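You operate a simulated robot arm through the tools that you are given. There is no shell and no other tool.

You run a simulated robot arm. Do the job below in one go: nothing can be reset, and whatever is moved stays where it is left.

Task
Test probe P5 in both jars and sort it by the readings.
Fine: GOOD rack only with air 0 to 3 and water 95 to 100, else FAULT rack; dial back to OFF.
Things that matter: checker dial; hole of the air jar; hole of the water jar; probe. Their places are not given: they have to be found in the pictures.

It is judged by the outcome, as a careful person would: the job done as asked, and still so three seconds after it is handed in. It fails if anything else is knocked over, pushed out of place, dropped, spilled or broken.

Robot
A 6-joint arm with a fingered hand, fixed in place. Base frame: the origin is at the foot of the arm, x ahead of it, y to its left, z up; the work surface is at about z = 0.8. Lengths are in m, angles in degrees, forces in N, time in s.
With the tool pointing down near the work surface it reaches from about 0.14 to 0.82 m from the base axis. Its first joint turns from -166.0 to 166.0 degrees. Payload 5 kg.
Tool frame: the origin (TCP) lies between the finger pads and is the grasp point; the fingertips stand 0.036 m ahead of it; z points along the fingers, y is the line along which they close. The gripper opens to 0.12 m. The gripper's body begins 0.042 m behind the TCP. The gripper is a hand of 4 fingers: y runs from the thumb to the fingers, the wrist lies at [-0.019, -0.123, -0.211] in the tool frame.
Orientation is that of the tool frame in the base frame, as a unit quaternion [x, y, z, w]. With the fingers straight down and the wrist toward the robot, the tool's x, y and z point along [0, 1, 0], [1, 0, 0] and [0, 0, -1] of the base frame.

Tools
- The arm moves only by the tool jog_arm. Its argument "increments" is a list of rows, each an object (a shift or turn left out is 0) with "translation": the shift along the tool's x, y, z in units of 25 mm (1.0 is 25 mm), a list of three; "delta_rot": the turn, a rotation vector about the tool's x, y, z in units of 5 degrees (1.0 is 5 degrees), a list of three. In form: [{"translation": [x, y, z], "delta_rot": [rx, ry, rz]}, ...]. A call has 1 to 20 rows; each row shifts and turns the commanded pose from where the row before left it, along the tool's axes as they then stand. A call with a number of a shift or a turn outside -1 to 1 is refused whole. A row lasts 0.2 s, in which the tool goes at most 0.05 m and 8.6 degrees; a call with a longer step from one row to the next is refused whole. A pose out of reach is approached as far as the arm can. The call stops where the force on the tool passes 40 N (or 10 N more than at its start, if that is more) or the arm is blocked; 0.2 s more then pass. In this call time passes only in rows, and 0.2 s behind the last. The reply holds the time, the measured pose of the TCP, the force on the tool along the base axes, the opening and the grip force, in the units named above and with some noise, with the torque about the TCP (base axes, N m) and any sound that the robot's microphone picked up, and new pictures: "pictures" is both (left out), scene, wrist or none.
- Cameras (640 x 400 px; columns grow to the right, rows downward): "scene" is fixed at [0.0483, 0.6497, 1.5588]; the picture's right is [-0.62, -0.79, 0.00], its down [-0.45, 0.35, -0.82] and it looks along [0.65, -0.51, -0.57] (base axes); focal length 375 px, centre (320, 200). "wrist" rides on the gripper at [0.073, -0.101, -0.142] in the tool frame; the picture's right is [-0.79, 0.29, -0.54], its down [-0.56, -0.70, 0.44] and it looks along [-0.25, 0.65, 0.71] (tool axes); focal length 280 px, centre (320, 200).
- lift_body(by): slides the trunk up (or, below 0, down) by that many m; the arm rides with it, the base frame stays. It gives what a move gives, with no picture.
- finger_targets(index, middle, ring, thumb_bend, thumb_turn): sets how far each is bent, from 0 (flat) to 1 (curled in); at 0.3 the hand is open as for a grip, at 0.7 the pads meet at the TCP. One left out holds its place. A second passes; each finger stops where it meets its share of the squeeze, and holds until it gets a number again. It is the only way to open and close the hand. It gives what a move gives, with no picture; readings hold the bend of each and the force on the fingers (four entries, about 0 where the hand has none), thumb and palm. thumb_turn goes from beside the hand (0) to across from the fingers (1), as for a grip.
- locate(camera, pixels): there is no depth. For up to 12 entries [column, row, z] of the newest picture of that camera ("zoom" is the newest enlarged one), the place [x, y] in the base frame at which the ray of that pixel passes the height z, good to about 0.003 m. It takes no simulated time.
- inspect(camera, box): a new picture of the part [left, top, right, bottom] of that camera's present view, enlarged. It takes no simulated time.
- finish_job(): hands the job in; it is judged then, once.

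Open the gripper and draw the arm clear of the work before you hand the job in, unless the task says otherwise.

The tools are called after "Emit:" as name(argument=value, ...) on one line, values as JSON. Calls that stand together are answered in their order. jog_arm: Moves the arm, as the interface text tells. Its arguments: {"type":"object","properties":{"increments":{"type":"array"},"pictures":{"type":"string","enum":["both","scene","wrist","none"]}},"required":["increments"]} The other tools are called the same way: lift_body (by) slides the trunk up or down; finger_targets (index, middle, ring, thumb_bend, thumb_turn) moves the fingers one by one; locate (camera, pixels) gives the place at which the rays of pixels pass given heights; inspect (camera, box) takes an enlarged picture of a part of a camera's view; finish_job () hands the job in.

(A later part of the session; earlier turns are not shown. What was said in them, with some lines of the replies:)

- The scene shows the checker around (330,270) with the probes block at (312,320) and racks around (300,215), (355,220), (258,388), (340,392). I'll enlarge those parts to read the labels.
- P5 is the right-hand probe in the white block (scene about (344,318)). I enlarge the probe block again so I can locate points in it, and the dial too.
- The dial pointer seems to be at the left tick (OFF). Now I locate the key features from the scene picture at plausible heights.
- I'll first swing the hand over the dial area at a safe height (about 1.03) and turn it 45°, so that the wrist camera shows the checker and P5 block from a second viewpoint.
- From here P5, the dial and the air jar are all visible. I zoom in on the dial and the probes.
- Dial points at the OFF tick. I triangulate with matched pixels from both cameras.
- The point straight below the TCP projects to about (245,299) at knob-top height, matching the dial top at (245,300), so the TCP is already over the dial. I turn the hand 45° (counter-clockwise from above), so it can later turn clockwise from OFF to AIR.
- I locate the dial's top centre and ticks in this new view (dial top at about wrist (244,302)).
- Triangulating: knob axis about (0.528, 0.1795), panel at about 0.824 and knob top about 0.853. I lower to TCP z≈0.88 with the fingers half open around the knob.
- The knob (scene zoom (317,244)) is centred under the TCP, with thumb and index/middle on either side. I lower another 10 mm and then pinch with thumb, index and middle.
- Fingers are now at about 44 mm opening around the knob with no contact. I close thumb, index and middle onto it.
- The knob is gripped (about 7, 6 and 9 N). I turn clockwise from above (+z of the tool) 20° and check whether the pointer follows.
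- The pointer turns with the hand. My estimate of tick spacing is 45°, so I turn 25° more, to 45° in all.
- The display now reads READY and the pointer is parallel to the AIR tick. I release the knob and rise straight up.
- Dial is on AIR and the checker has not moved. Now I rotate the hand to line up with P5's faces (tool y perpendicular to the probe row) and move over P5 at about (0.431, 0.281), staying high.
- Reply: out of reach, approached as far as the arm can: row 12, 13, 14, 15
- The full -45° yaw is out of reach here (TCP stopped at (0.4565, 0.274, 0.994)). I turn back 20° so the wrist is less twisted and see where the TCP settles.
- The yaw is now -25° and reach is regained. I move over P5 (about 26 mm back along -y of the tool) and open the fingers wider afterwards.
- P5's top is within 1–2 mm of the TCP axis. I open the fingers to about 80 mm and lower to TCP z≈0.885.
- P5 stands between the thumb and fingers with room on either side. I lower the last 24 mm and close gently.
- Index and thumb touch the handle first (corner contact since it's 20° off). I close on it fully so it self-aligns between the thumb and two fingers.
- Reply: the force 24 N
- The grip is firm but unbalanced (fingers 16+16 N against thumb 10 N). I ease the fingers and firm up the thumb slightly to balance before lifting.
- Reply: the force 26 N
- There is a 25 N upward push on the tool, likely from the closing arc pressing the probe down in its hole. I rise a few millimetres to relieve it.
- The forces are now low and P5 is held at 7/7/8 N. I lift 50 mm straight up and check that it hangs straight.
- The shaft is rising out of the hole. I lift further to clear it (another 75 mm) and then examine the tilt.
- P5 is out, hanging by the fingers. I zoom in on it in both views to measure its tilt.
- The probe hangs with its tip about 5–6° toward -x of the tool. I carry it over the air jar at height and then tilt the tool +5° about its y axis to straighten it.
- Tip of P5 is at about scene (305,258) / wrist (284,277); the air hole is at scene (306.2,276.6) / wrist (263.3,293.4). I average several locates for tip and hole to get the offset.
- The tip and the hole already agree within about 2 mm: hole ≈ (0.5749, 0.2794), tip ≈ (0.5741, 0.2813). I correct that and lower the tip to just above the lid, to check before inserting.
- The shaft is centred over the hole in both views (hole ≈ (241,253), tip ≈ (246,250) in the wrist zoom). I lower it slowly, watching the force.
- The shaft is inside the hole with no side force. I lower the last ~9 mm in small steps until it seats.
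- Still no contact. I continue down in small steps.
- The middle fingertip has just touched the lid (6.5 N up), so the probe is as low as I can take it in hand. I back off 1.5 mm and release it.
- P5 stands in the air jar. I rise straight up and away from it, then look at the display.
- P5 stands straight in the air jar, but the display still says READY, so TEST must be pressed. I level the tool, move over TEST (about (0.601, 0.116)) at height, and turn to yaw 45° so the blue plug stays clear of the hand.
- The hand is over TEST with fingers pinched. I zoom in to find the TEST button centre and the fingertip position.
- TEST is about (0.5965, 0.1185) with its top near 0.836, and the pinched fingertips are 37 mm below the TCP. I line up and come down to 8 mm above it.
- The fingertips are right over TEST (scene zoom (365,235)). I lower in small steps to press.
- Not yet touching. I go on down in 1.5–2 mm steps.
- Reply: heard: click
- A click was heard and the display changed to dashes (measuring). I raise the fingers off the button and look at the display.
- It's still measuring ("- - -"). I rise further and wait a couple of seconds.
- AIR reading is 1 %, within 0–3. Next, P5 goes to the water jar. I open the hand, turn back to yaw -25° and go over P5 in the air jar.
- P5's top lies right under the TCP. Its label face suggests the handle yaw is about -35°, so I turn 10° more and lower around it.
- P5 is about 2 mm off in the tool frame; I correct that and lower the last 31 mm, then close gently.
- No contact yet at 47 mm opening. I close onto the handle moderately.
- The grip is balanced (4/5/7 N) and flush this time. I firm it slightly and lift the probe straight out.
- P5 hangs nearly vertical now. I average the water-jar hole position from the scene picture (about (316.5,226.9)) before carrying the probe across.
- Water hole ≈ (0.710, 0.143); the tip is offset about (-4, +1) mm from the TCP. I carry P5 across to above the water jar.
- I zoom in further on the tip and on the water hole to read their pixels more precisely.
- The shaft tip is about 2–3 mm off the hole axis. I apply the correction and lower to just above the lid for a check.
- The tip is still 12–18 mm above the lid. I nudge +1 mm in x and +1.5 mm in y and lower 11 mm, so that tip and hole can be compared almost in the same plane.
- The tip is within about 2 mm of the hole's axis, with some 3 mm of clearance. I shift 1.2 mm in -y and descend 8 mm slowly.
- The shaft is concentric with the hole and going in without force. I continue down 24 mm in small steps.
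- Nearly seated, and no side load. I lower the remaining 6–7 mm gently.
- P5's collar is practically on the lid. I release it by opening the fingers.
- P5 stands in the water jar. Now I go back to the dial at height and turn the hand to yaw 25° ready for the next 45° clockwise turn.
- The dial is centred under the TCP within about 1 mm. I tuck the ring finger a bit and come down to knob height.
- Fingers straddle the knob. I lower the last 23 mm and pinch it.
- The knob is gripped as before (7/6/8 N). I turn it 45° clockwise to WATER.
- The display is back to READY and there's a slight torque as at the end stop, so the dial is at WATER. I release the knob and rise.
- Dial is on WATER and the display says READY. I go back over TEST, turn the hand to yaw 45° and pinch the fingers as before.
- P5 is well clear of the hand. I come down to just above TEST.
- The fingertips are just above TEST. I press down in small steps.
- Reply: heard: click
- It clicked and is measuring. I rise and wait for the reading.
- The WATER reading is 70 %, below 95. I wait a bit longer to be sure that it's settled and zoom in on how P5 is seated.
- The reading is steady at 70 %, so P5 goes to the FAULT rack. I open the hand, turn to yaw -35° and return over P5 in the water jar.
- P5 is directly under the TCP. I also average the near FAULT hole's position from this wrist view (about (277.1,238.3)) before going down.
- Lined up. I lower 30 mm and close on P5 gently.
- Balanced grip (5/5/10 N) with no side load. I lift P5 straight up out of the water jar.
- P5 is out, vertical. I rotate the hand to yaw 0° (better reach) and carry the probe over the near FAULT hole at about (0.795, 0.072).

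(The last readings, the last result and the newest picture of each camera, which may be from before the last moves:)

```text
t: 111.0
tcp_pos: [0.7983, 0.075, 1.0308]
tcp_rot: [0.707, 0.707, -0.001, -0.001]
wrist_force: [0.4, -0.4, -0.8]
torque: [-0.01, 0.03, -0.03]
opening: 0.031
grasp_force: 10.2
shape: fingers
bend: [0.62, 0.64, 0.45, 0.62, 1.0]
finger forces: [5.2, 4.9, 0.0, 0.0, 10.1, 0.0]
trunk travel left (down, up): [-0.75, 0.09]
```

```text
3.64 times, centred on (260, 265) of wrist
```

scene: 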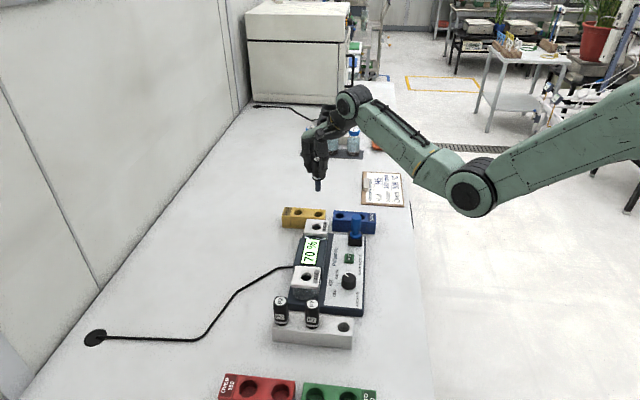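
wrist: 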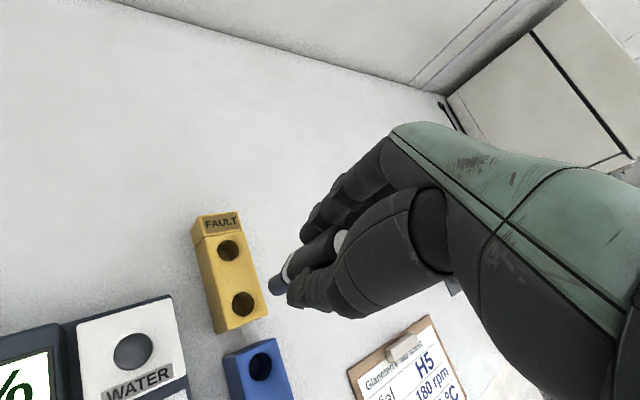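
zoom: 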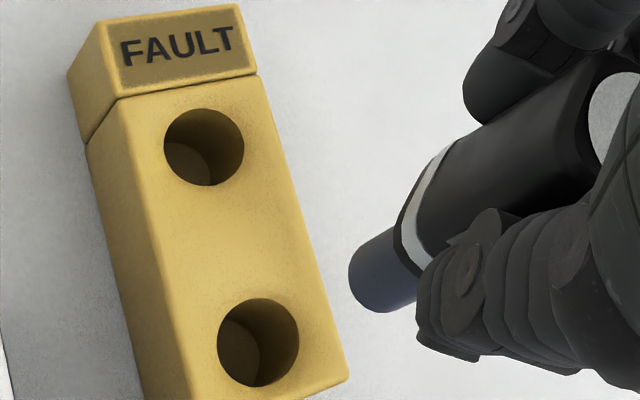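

The tip is within about 1.5 mm of the near FAULT hole's axis. I make a tiny correction and lower to just above the rack.

Emit:
jog_arm(increments=[{"translation": [-0.03, 0.03, 0.8]}, {"translation": [0, 0, 0.8]}, {"translation": [0, 0, 0.8]}, {"translation": [0, 0, 0.7]}], pictures="both")

Emit:
inspect(camera="scene", box=[295, 190, 341, 230])

Emit:
inspect(camera="wrist", box=[230, 240, 320, 310])

```text
t: 112.0
tcp_pos: [0.7998, 0.0743, 0.9563]
tcp_rot: [0.707, 0.707, 0.0, 0.0]
wrist_force: [-0.3, 0.2, 0.1]
torque: [0.0, 0.01, 0.02]
opening: 0.0308
grasp_force: 10.1
shape: fingers
bend: [0.62, 0.64, 0.45, 0.62, 1.0]
finger forces: [5.1, 4.9, 0.1, 0.1, 10.0, 0.0]
trunk travel left (down, up): [-0.75, 0.09]
```

scene: 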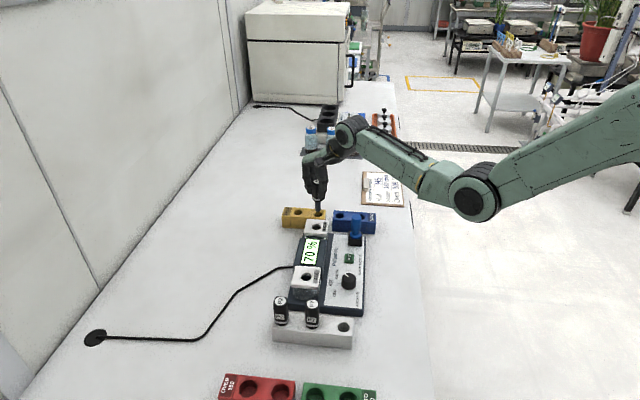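
wrist: 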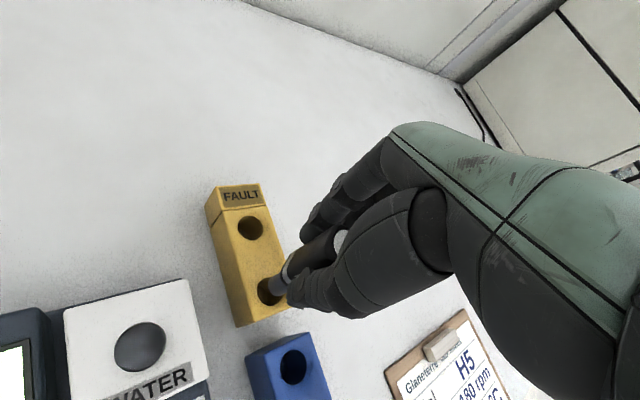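

```text
10.00 times, centred on (318, 210) of scene
```

zoom: 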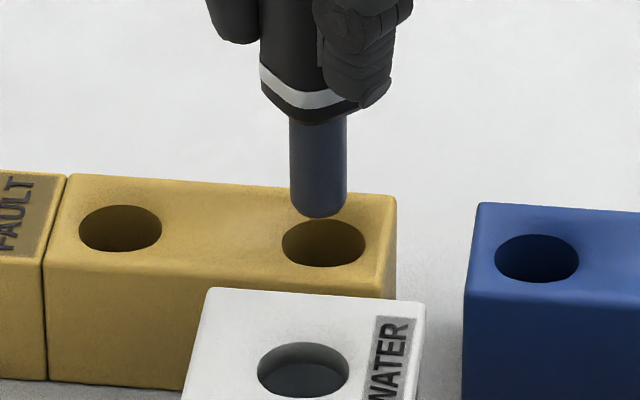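

```text
5.71 times, centred on (275, 275) of wrist
```

zoom: 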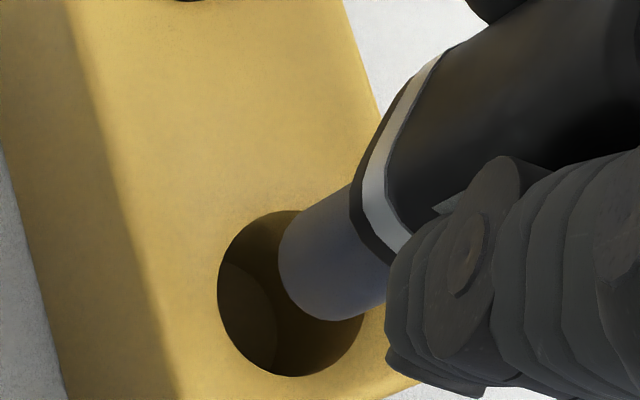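

I shift 1.4 mm in -x of the tool (the tip is slightly left of the hole in the scene) and lower another 13 mm.

Emit:
jog_arm(increments=[{"translation": [-0.056, 0, 0.26]}, {"translation": [0, 0, 0.26]}], pictures="none")

Emit:
inspect(camera="scene", box=[295, 190, 341, 230])

Emit:
inspect(camera="wrist", box=[230, 240, 320, 310])

```text
t: 112.6
tcp_pos: [0.8001, 0.0712, 0.9404]
tcp_rot: [0.708, 0.707, 0.0, -0.001]
wrist_force: [0.2, -0.1, -0.7]
torque: [0.0, -0.03, 0.0]
opening: 0.0306
grasp_force: 10.0
shape: fingers
bend: [0.62, 0.64, 0.45, 0.62, 1.0]
finger forces: [5.1, 5.0, 0.1, 0.0, 9.8, 0.1]
trunk travel left (down, up): [-0.75, 0.09]
```

```text
10.00 times, centred on (318, 210) of scene
```

zoom: 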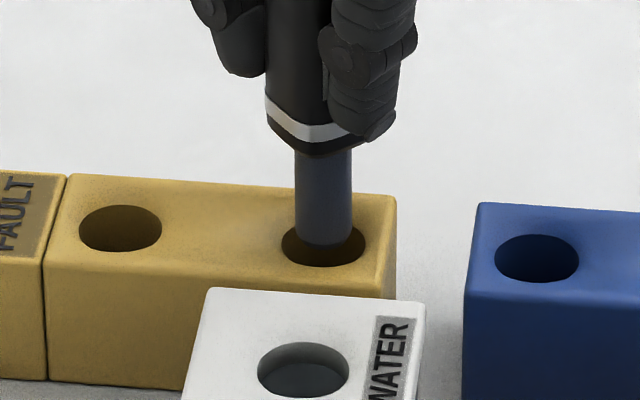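

```text
5.71 times, centred on (275, 275) of wrist
```

zoom: 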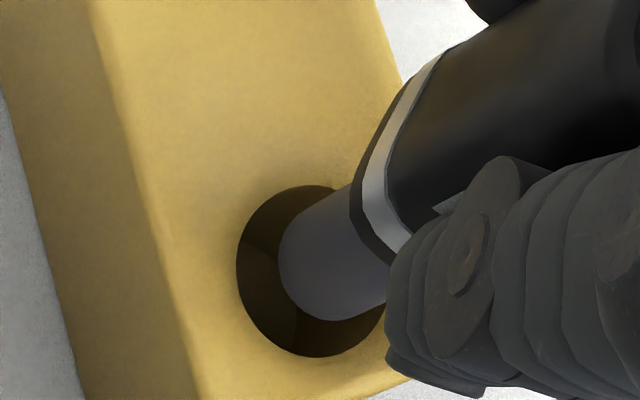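

Laterally centred; the wrist view suggests the tip is 2–3 mm too far in +y. I shift -2 mm in y, +0.6 mm in x, lower 4 mm and re-check.

Emit:
jog_arm(increments=[{"translation": [0.025, -0.08, 0.08]}, {"translation": [0, 0, 0.08]}], pictures="none")

Emit:
inspect(camera="scene", box=[295, 190, 341, 230])

Emit:
inspect(camera="wrist", box=[230, 240, 320, 310])

```text
t: 113.2
tcp_pos: [0.7967, 0.0729, 0.9386]
tcp_rot: [0.708, 0.707, 0.0, 0.0]
wrist_force: [-0.5, 0.7, -0.9]
torque: [0.01, -0.01, 0.02]
opening: 0.0307
grasp_force: 9.6
shape: fingers
bend: [0.62, 0.64, 0.45, 0.62, 1.0]
finger forces: [5.1, 4.9, 0.0, 0.0, 10.0, 0.0]
trunk travel left (down, up): [-0.75, 0.09]
```

```text
10.00 times, centred on (318, 210) of scene
```

zoom: 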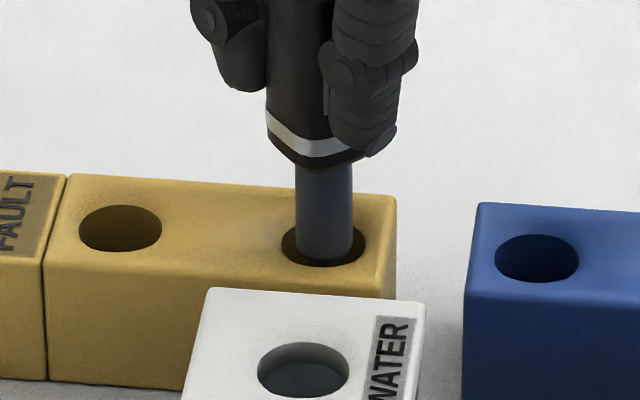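

```text
5.71 times, centred on (275, 275) of wrist
```

zoom: 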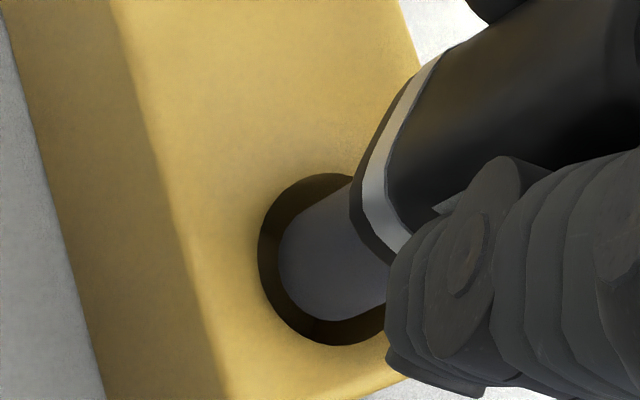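

The shaft is now concentric with the hole in both views. I lower it 24 mm in small steps.

Emit:
jog_arm(increments=[{"translation": [0, 0, 0.12]}, {"translation": [0, 0, 0.12]}, {"translation": [0, 0, 0.14]}, {"translation": [0, 0, 0.14]}, {"translation": [0, 0, 0.14]}, {"translation": [0, 0, 0.14]}, {"translation": [0, 0, 0.16]}], pictures="none")

Emit:
inspect(camera="scene", box=[295, 190, 341, 230])

Emit:
inspect(camera="wrist", box=[230, 220, 350, 310])

```text
t: 114.8
tcp_pos: [0.7987, 0.0722, 0.9128]
tcp_rot: [0.707, 0.707, 0.0, 0.0]
wrist_force: [-0.5, -0.2, -0.1]
torque: [-0.01, 0.01, 0.02]
opening: 0.0307
grasp_force: 10.0
shape: fingers
bend: [0.62, 0.64, 0.45, 0.62, 1.0]
finger forces: [5.1, 4.8, 0.1, 0.0, 10.0, 0.1]
trunk travel left (down, up): [-0.75, 0.09]
```

```text
10.00 times, centred on (318, 210) of scene
```

zoom: 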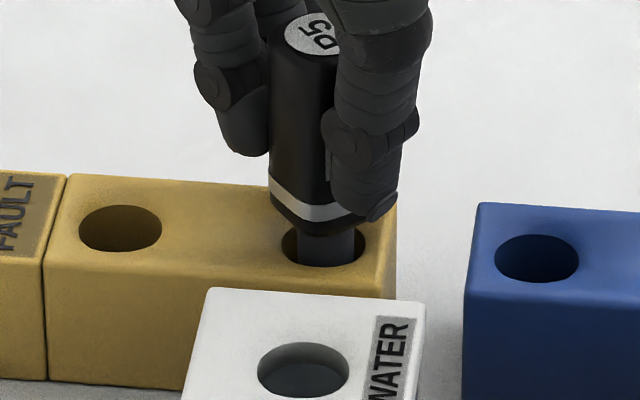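

```text
4.44 times, centred on (290, 265) of wrist
```

zoom: 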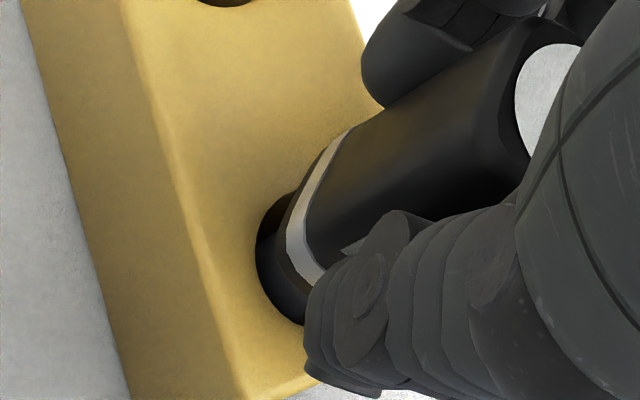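

Going in freely. I lower the last ~12 mm gently.

Emit:
jog_arm(increments=[{"translation": [0, 0, 0.1]}, {"translation": [0, 0, 0.1]}, {"translation": [0, 0, 0.1]}, {"translation": [0, 0, 0.1]}], pictures="none")

Emit:
inspect(camera="scene", box=[295, 190, 341, 230])

Emit:
inspect(camera="wrist", box=[230, 220, 350, 310])

```text
t: 115.8
tcp_pos: [0.7996, 0.073, 0.903]
tcp_rot: [0.708, 0.706, 0.001, 0.0]
wrist_force: [-0.6, -0.4, -0.3]
torque: [-0.01, 0.0, -0.01]
opening: 0.0309
grasp_force: 10.4
shape: fingers
bend: [0.62, 0.64, 0.45, 0.62, 1.0]
finger forces: [5.2, 4.8, 0.1, 0.0, 9.9, 0.1]
trunk travel left (down, up): [-0.75, 0.09]
```

```text
10.00 times, centred on (318, 210) of scene
```

zoom: 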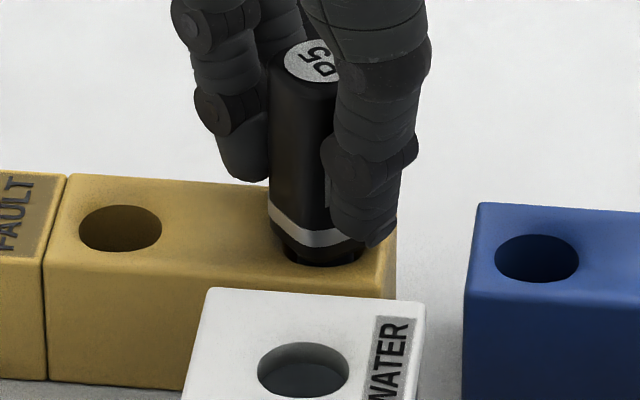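

```text
4.44 times, centred on (290, 265) of wrist
```

zoom: 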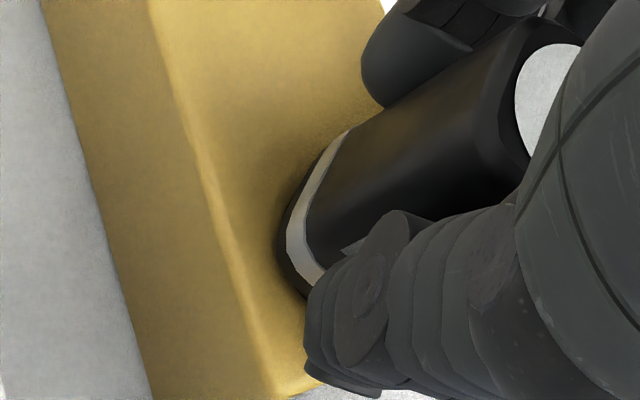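

Nearly seated. I go a few more millimetres until contact.

Emit:
jog_arm(increments=[{"translation": [0, 0, 0.07]}, {"translation": [0, 0, 0.07]}], pictures="none")

Emit:
inspect(camera="scene", box=[295, 190, 341, 230])

```text
t: 116.4
tcp_pos: [0.7975, 0.0719, 0.9018]
tcp_rot: [0.707, 0.707, 0.002, 0.0]
wrist_force: [-0.2, 0.8, 5.0]
torque: [-0.02, 0.0, -0.04]
opening: 0.0308
grasp_force: 10.9
shape: fingers
bend: [0.62, 0.64, 0.45, 0.62, 1.0]
finger forces: [4.9, 5.1, 0.0, 0.0, 11.0, 0.0]
trunk travel left (down, up): [-0.75, 0.09]
```

```text
10.00 times, centred on (318, 210) of scene
```

zoom: 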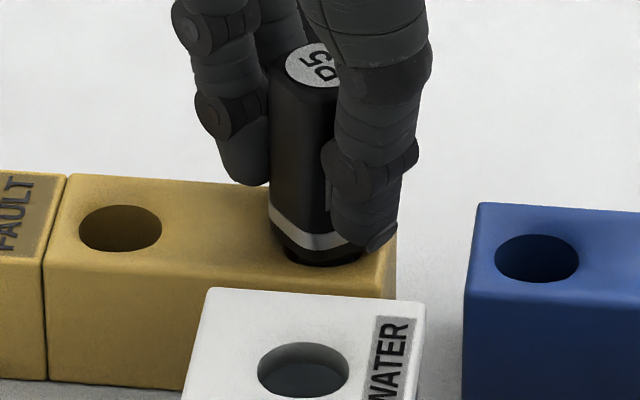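

Seated: 5 N of contact. I release P5 and rise clear.

Emit:
finger_targets(index=0.5, middle=0.5, thumb_bend=0.5)

Emit:
inspect(camera="scene", box=[295, 190, 341, 230])

Emit:
jog_arm(increments=[{"translation": [0, 0, -0.4]}, {"translation": [0, 0, -0.8]}, {"translation": [0, 0, -1]}, {"translation": [0, 0, -1]}, {"translation": [0, 0, -1]}, {"translation": [0, 0, -1]}, {"translation": [0, 0, -1]}], pictures="both")

Emit:
inspect(camera="scene", box=[280, 190, 380, 260])

```text
t: 117.4
tcp_pos: [0.7974, 0.071, 0.8993]
tcp_rot: [0.707, 0.707, 0.0, 0.0]
wrist_force: [0.0, -0.2, -0.8]
torque: [0.03, -0.01, 0.02]
opening: 0.0637
grasp_force: 0.1
shape: fingers
bend: [0.5, 0.5, 0.45, 0.5, 1.0]
finger forces: [0.1, 0.0, 0.0, 0.1, 0.0, 0.0]
trunk travel left (down, up): [-0.75, 0.09]
```

```text
10.00 times, centred on (318, 210) of scene
```

zoom: 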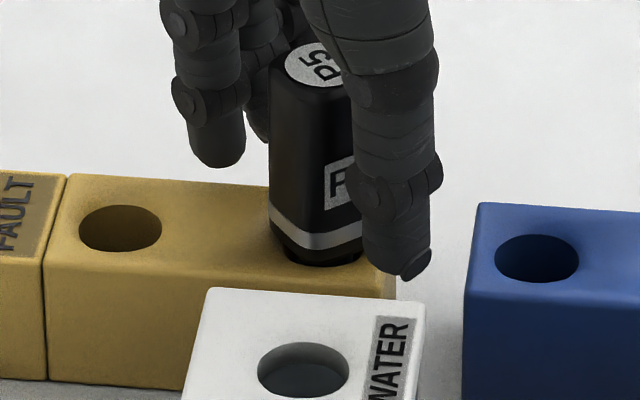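

```text
t: 119.0
tcp_pos: [0.7986, 0.0741, 1.0568]
tcp_rot: [0.707, 0.707, -0.001, 0.0]
wrist_force: [1.1, 0.3, -0.3]
torque: [0.03, -0.02, 0.01]
opening: 0.0636
grasp_force: 0.0
shape: fingers
bend: [0.5, 0.5, 0.45, 0.5, 1.0]
finger forces: [0.0, 0.0, 0.0, 0.0, 0.1, 0.1]
trunk travel left (down, up): [-0.75, 0.09]
```

scene: 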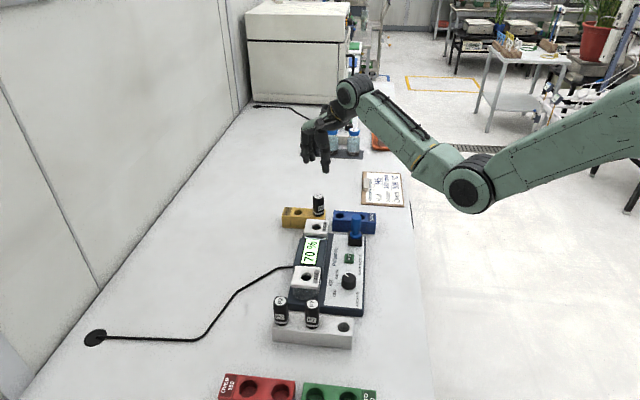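
wrist: 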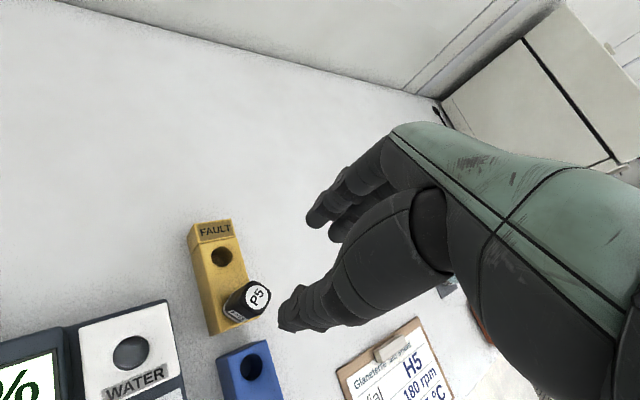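

```text
5.71 times, centred on (330, 225) of scene
```

zoom: 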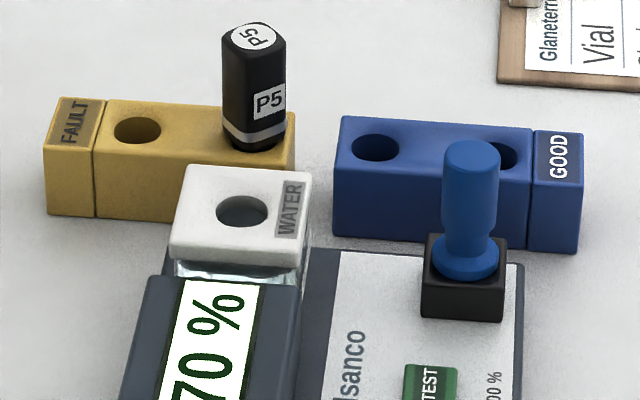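

P5 stands in the FAULT rack. Last, the dial back to OFF: I move over it at height and turn the hand to yaw -35° so I can turn counter-clockwise by 90°.

Emit:
jog_arm(increments=[{"translation": [0.382, -0.984, 0]}, {"translation": [0.382, -0.984, 0]}, {"translation": [0.382, -0.984, 0]}, {"translation": [0.382, -0.984, 0]}, {"translation": [0.382, -0.984, 0]}, {"translation": [0.382, -0.984, 0]}, {"translation": [0.382, -0.984, 0]}, {"translation": [0.382, -0.984, 0]}, {"translation": [0.382, -0.984, 0]}, {"translation": [0.382, -0.984, 0]}, {"translation": [0.382, -0.984, 0]}, {"delta_rot": [0, 0, 1]}, {"delta_rot": [0, 0, 1]}, {"delta_rot": [0, 0, 1]}, {"delta_rot": [0, 0, 1]}, {"delta_rot": [0, 0, 1]}, {"delta_rot": [0, 0, 1]}, {"delta_rot": [0, 0, 1]}], pictures="both")

Emit:
finger_targets(index=0.52, middle=0.52, ring=0.55, thumb_bend=0.52)

Emit:
inspect(camera="wrist", box=[190, 250, 290, 330])

```text
t: 122.8
tcp_pos: [0.5279, 0.1784, 1.0555]
tcp_rot: [0.887, 0.461, -0.001, 0.0]
wrist_force: [0.1, -0.4, 0.0]
torque: [-0.02, -0.02, -0.04]
opening: 0.0636
grasp_force: 0.0
shape: fingers
bend: [0.5, 0.5, 0.45, 0.5, 1.0]
finger forces: [0.0, 0.1, 0.0, 0.0, 0.0, 0.0]
trunk travel left (down, up): [-0.75, 0.09]
```

scene: 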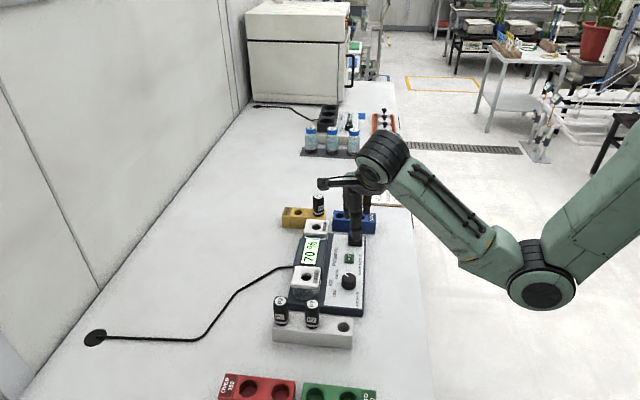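
wrist: 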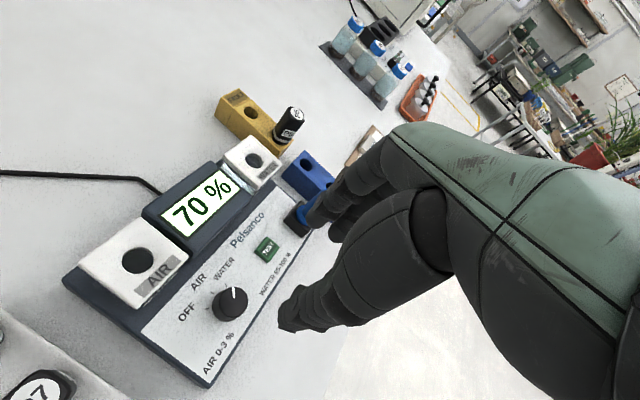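

```text
t: 123.8
tcp_pos: [0.5282, 0.1774, 1.0544]
tcp_rot: [0.887, 0.461, 0.0, 0.0]
wrist_force: [0.1, 0.2, 0.0]
torque: [0.02, -0.04, -0.01]
opening: 0.0587
grasp_force: 0.0
shape: fingers
bend: [0.52, 0.52, 0.55, 0.52, 1.0]
finger forces: [0.0, 0.1, 0.0, 0.1, 0.0, 0.0]
trunk travel left (down, up): [-0.75, 0.09]
```

```text
5.00 times, centred on (240, 290) of wrist
```

zoom: 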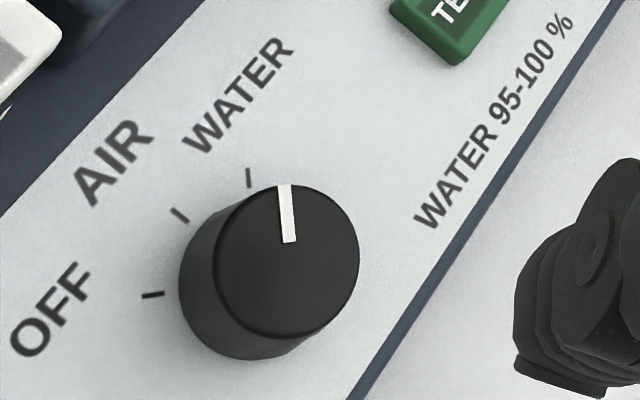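

The dial (wrist ≈ (233,302)) is nearly under the TCP. I go down around it with a small +x correction.

Emit:
jog_arm(increments=[{"translation": [0.07, 0, 0.95]}, {"translation": [0, 0, 0.95]}, {"translation": [0, 0, 0.95]}, {"translation": [0, 0, 0.95]}, {"translation": [0, 0, 0.95]}, {"translation": [0, 0, 0.95]}, {"translation": [0, 0, 0.9]}], pictures="none")

Emit:
inspect(camera="wrist", box=[200, 160, 440, 310])

Emit:
inspect(camera="scene", box=[300, 230, 400, 300])

```text
t: 125.4
tcp_pos: [0.5283, 0.1797, 0.8887]
tcp_rot: [0.887, 0.461, 0.0, 0.0]
wrist_force: [0.3, 0.1, 0.5]
torque: [-0.01, 0.0, 0.03]
opening: 0.0587
grasp_force: 0.0
shape: fingers
bend: [0.52, 0.52, 0.55, 0.52, 1.0]
finger forces: [0.0, 0.0, 0.1, 0.1, 0.0, 0.1]
trunk travel left (down, up): [-0.75, 0.09]
```

```text
2.67 times, centred on (320, 235) of wrist
```

zoom: 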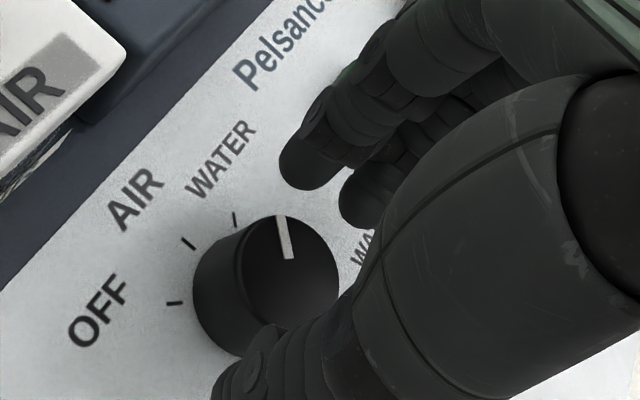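

```text
5.71 times, centred on (350, 265) of scene
```

zoom: 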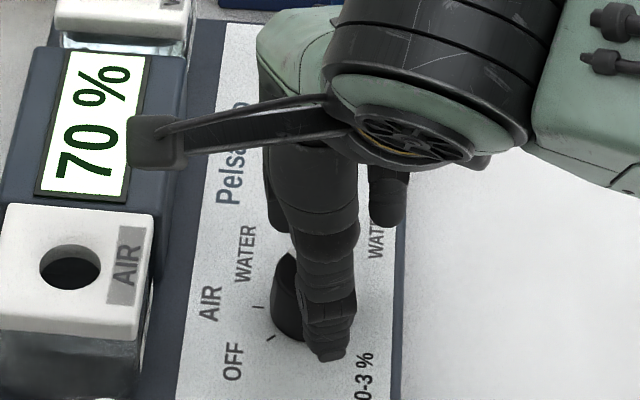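

The knob is between thumb and fingers. I lower the last 18 mm and pinch it.

Emit:
jog_arm(increments=[{"translation": [0, 0, 0.36]}, {"translation": [0, 0, 0.36]}], pictures="none")

Emit:
finger_targets(index=0.68, middle=0.68, thumb_bend=0.68)

Emit:
inspect(camera="wrist", box=[200, 160, 440, 310])

```text
t: 126.0
tcp_pos: [0.5285, 0.1816, 0.8714]
tcp_rot: [0.887, 0.461, 0.0, 0.0]
wrist_force: [-0.3, 0.4, 0.1]
torque: [0.01, 0.02, -0.01]
opening: 0.0584
grasp_force: 0.1
shape: fingers
bend: [0.52, 0.52, 0.55, 0.52, 1.0]
finger forces: [0.0, 0.0, 0.0, 0.0, 0.1, 0.0]
trunk travel left (down, up): [-0.75, 0.09]
```

```text
t: 127.0
tcp_pos: [0.5285, 0.1793, 0.871]
tcp_rot: [0.887, 0.462, 0.0, 0.0]
wrist_force: [7.2, -5.6, 0.9]
torque: [-0.2, -0.23, 0.04]
opening: 0.034
grasp_force: 11.3
shape: fingers
bend: [0.6, 0.63, 0.55, 0.62, 1.0]
finger forces: [8.3, 6.7, 0.1, 0.0, 7.4, 0.0]
trunk travel left (down, up): [-0.75, 0.09]
```

```text
2.67 times, centred on (320, 235) of wrist
```

zoom: 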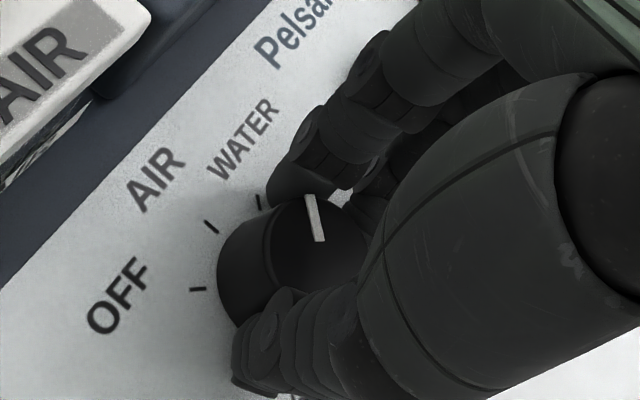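

Gripped. I turn counter-clockwise 45° and check.

Emit:
jog_arm(increments=[{"delta_rot": [0, 0, -1]}, {"delta_rot": [0, 0, -1]}, {"delta_rot": [0, 0, -1]}, {"delta_rot": [0, 0, -1]}, {"delta_rot": [0, 0, -1]}, {"delta_rot": [0, 0, -1]}, {"delta_rot": [0, 0, -1]}, {"delta_rot": [0, 0, -1]}, {"delta_rot": [0, 0, -1]}], pictures="none")

Emit:
inspect(camera="wrist", box=[200, 160, 440, 310])

Emit:
inspect(camera="scene", box=[300, 230, 400, 300])

```text
t: 129.0
tcp_pos: [0.5282, 0.1781, 0.8717]
tcp_rot: [0.642, 0.767, 0.0, -0.001]
wrist_force: [5.4, -1.6, 3.3]
torque: [-0.07, -0.19, -0.02]
opening: 0.0338
grasp_force: 11.9
shape: fingers
bend: [0.6, 0.63, 0.55, 0.62, 1.0]
finger forces: [7.3, 7.4, 0.1, 0.0, 8.8, 0.1]
trunk travel left (down, up): [-0.75, 0.09]
```

```text
2.67 times, centred on (320, 235) of wrist
```

zoom: 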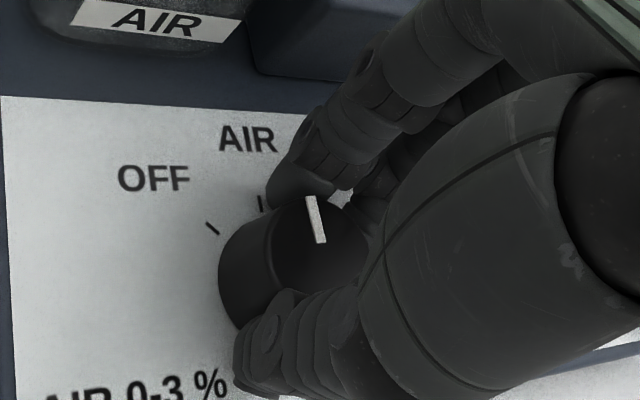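

```text
5.71 times, centred on (350, 265) of scene
```

zoom: 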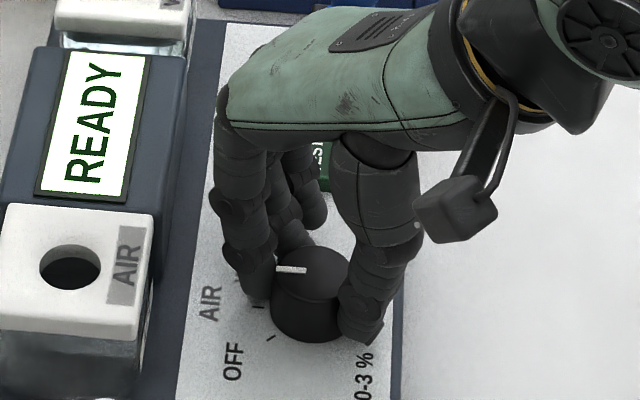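

It's passing AIR (display READY). I continue counter-clockwise toward OFF.

Emit:
jog_arm(increments=[{"delta_rot": [0, 0, -1]}, {"delta_rot": [0, 0, -1]}, {"delta_rot": [0, 0, -1]}, {"delta_rot": [0, 0, -1]}, {"delta_rot": [0, 0, -1]}, {"delta_rot": [0, 0, -1]}, {"delta_rot": [0, 0, -1]}, {"delta_rot": [0, 0, -1]}, {"delta_rot": [0, 0, -1]}], pictures="none")

Emit:
inspect(camera="wrist", box=[200, 160, 440, 310])

Emit:
inspect(camera="scene", box=[300, 230, 400, 300])

```text
t: 131.0
tcp_pos: [0.5288, 0.1787, 0.8719]
tcp_rot: [0.3, 0.954, 0.0, 0.0]
wrist_force: [5.1, -0.1, 3.6]
torque: [-0.1, -0.13, -0.09]
opening: 0.0338
grasp_force: 11.8
shape: fingers
bend: [0.61, 0.64, 0.55, 0.62, 1.0]
finger forces: [6.6, 7.6, 0.1, 0.0, 9.9, 0.0]
trunk travel left (down, up): [-0.75, 0.09]
```

```text
2.67 times, centred on (320, 235) of wrist
```

zoom: 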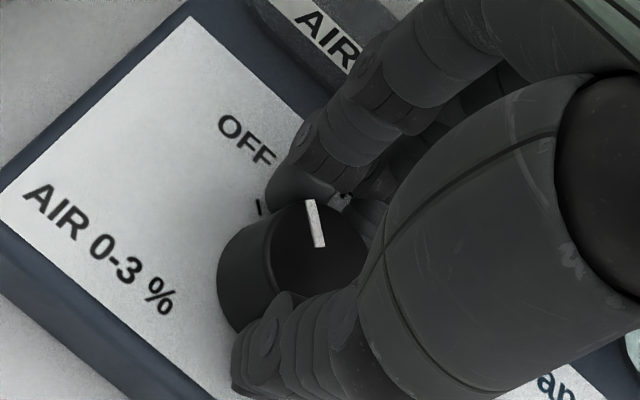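

```text
5.71 times, centred on (350, 265) of scene
```

zoom: 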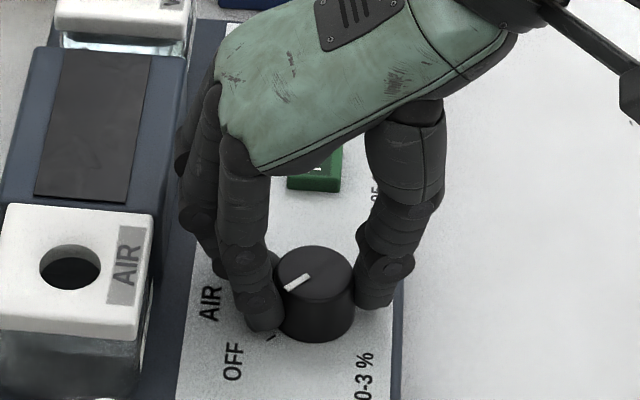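

The display is dark and the pointer is parallel to the OFF tick. I release the knob and rise.

Emit:
finger_targets(index=0.54, middle=0.54, thumb_bend=0.53)

Emit:
jog_arm(increments=[{"translation": [0, 0, -0.5]}, {"translation": [0, 0, -1]}, {"translation": [0, 0, -1]}, {"translation": [0, 0, -1]}, {"translation": [0, 0, -1]}, {"translation": [0, 0, -1]}, {"translation": [0, 0, -1]}, {"translation": [0, 0, -1]}], pictures="both")

Emit:
inspect(camera="wrist", box=[190, 250, 290, 330])

Emit:
inspect(camera="scene", box=[270, 195, 390, 285])

```text
t: 132.0
tcp_pos: [0.5291, 0.1793, 0.8712]
tcp_rot: [0.301, 0.954, 0.001, 0.0]
wrist_force: [-0.7, -0.5, 0.7]
torque: [0.01, 0.0, 0.02]
opening: 0.053
grasp_force: 0.0
shape: fingers
bend: [0.54, 0.54, 0.55, 0.53, 1.0]
finger forces: [0.0, 0.0, 0.1, 0.0, 0.0, 0.1]
trunk travel left (down, up): [-0.75, 0.09]
```

```text
t: 133.8
tcp_pos: [0.5267, 0.1802, 1.0592]
tcp_rot: [0.3, 0.954, 0.001, -0.001]
wrist_force: [-0.1, 0.6, -0.1]
torque: [-0.01, 0.01, 0.06]
opening: 0.053
grasp_force: 0.0
shape: fingers
bend: [0.54, 0.54, 0.55, 0.53, 1.0]
finger forces: [0.0, 0.1, 0.0, 0.0, 0.1, 0.0]
trunk travel left (down, up): [-0.75, 0.09]
```

scene: 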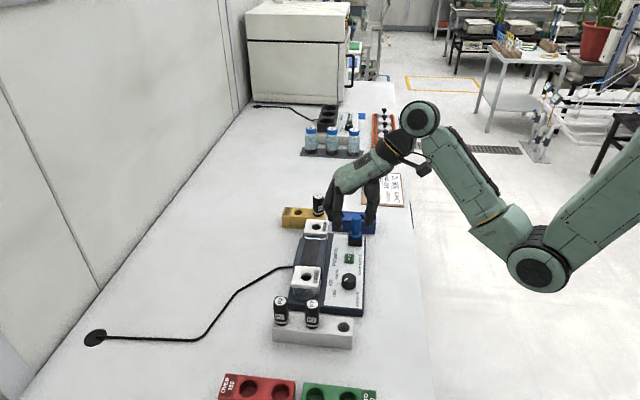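
wrist: 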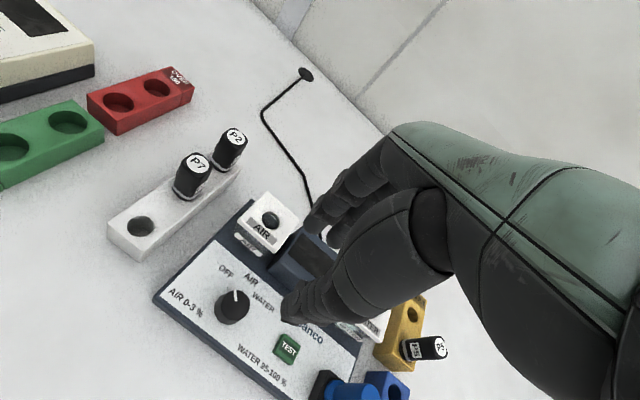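

```text
5.00 times, centred on (240, 290) of wrist
```

zoom: 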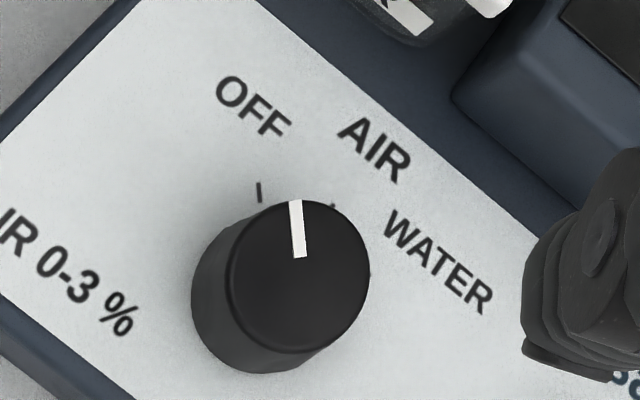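

```text
4.44 times, centred on (330, 240) of scene
```

zoom: 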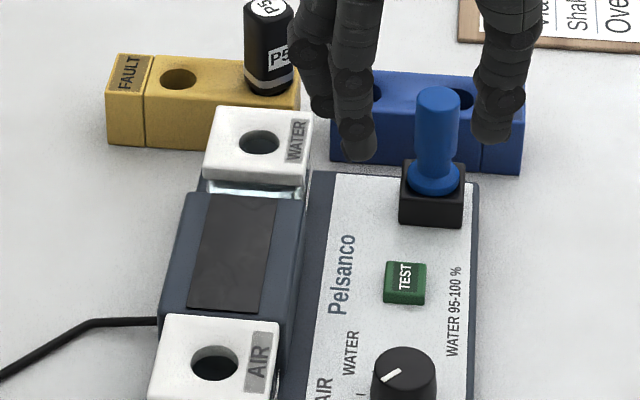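

Dial at OFF, display dark, P5 in the FAULT rack. I open the hand and draw the arm back to its starting pose, clear of the work.

Emit:
jog_arm(increments=[{"translation": [0, 0, -1]}, {"translation": [0, 0, -1]}, {"translation": [0, 0, -0.9]}, {"delta_rot": [0, 0, 1]}, {"delta_rot": [0, 0, 1]}, {"delta_rot": [0, 0, 1]}, {"delta_rot": [0, 0, 1]}, {"delta_rot": [0, 0, 1]}, {"delta_rot": [0, 0, 1]}, {"delta_rot": [0, 0, 1]}, {"delta_rot": [0, 0, 1]}, {"delta_rot": [0, 0, 1]}, {"delta_rot": [0, 0, 1]}, {"delta_rot": [0, 0, 1]}], pictures="none")

Emit:
finger_targets(index=0.3, middle=0.3, ring=0.3, thumb_bend=0.3)

Emit:
jog_arm(increments=[{"translation": [-0.925, -0.055, 0]}, {"translation": [-0.925, -0.055, 0]}, {"translation": [-0.925, -0.055, 0]}, {"translation": [-0.925, -0.055, 0]}, {"translation": [-0.925, -0.055, 0]}, {"translation": [-0.925, -0.055, 0]}, {"translation": [-0.925, -0.055, 0]}, {"translation": [-0.925, -0.055, 0]}, {"translation": [-0.8, -0.5, 0]}, {"translation": [-0.8, -0.5, 0]}], pictures="both")

Emit:
inspect(camera="scene", box=[260, 185, 400, 285])

Emit:
inspect(camera="scene", box=[200, 260, 400, 400])

```text
t: 136.8
tcp_pos: [0.529, 0.1805, 1.1314]
tcp_rot: [0.707, 0.707, 0.0, 0.0]
wrist_force: [-0.9, -0.1, 0.5]
torque: [0.0, 0.0, 0.0]
opening: 0.0533
grasp_force: 0.0
shape: fingers
bend: [0.54, 0.54, 0.55, 0.53, 1.0]
finger forces: [0.0, 0.0, 0.1, 0.0, 0.0, 0.0]
trunk travel left (down, up): [-0.75, 0.09]
```

```text
t: 137.8
tcp_pos: [0.5278, 0.1795, 1.1318]
tcp_rot: [0.707, 0.707, 0.0, 0.001]
wrist_force: [0.5, -0.1, -0.1]
torque: [0.0, -0.02, 0.01]
opening: 0.1229
grasp_force: 0.1
shape: fingers
bend: [0.3, 0.3, 0.3, 0.3, 0.98]
finger forces: [0.0, 0.0, 0.0, 0.1, 0.0, 0.0]
trunk travel left (down, up): [-0.75, 0.09]
```

```text
t: 140.0
tcp_pos: [0.4899, -0.0452, 1.1319]
tcp_rot: [0.707, 0.707, 0.0, 0.0]
wrist_force: [0.1, 0.4, 0.6]
torque: [0.04, -0.02, 0.02]
opening: 0.123
grasp_force: 0.1
shape: fingers
bend: [0.3, 0.3, 0.3, 0.3, 0.98]
finger forces: [0.0, 0.0, 0.0, 0.1, 0.0, 0.0]
trunk travel left (down, up): [-0.75, 0.09]
```

scene: 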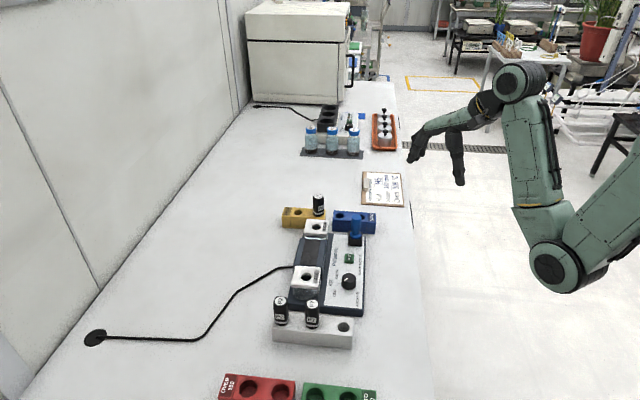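
wrist: 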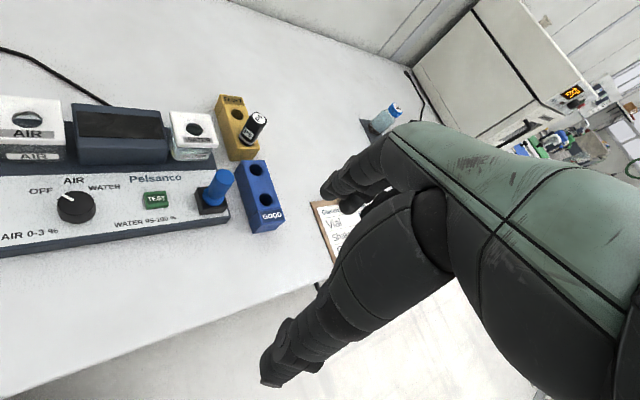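

```text
4.00 times, centred on (330, 235) of scene
```

zoom: 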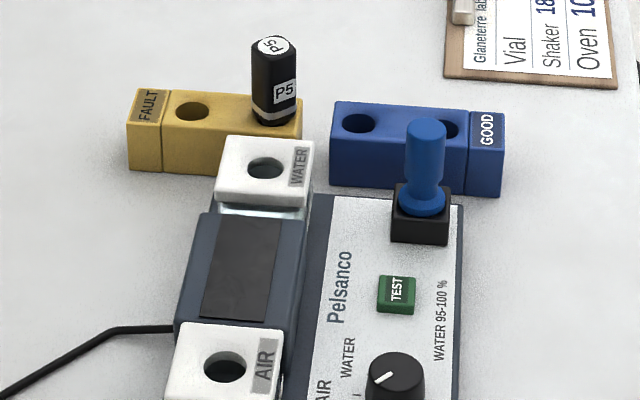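

```text
2.86 times, centred on (300, 330) of scene
```

zoom: 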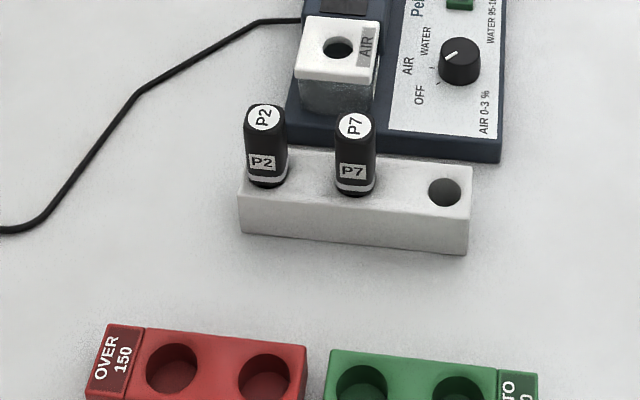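

Everything seems in place; I take one closer look at P5 in the rack and the dial before handing in.

Emit:
inspect(camera="wrist", box=[180, 80, 300, 180])

Emit:
inspect(camera="scene", box=[300, 185, 340, 225])

Emit:
inspect(camera="wrist", box=[20, 165, 140, 240])

```text
4.00 times, centred on (240, 130) of wrist
```

zoom: 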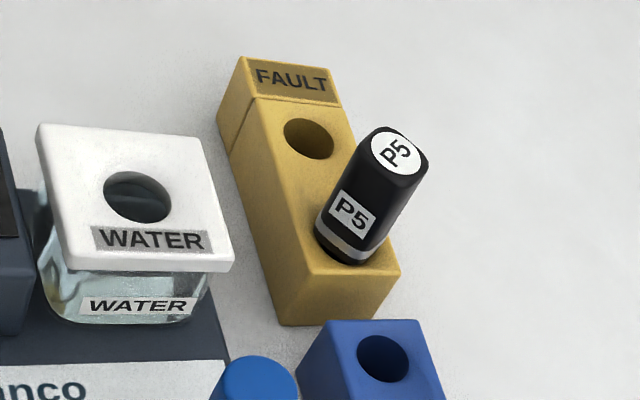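

```text
10.00 times, centred on (320, 205) of scene
```

zoom: 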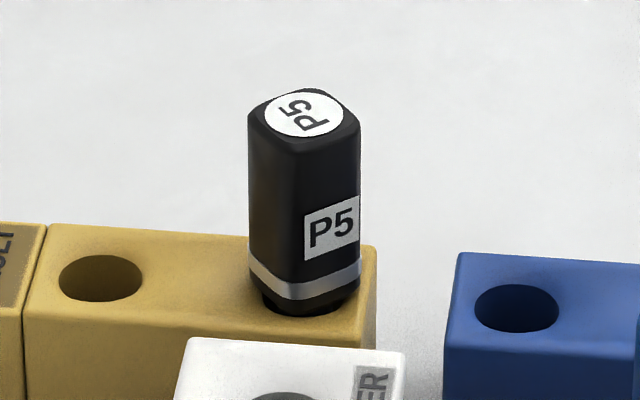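

```text
5.33 times, centred on (80, 202) of wrist
```

zoom: 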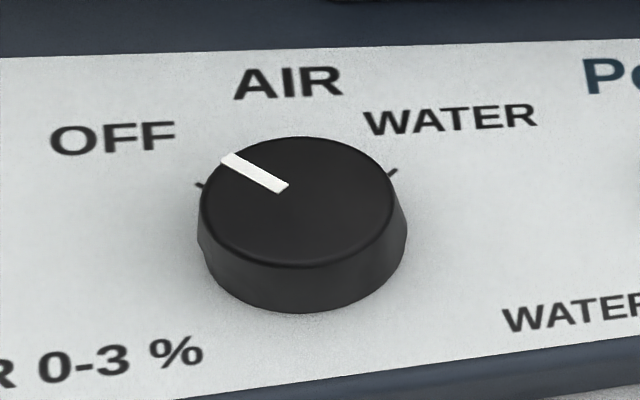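

P5 read 1 % in air and 70 % in water. It stands upright in the FAULT rack, the dial is on OFF with the display dark, and the hand is open and clear, so I hand the job in.

Emit:
finish_job()

```text
The job is handed in.
```

Probe P5 is in the FAULT rack because its water reading was out of range.

| Jar | Reading | Allowed | Result |
|---|---|---|---|
| Air | 1 % | 0 to 3 % | in range |
| Water | 70 % | 95 to 100 % | too low |

The water reading stayed at 70 % when I looked again about 3 seconds later.

The dial is back at OFF and the display is dark. The hand is open and drawn clear, and the last pictures show nothing else knocked over or out of place.

While I was first lowering the hand to the dial, one finger pressed with about 6 N, probably against the display housing. The checker did not shift.
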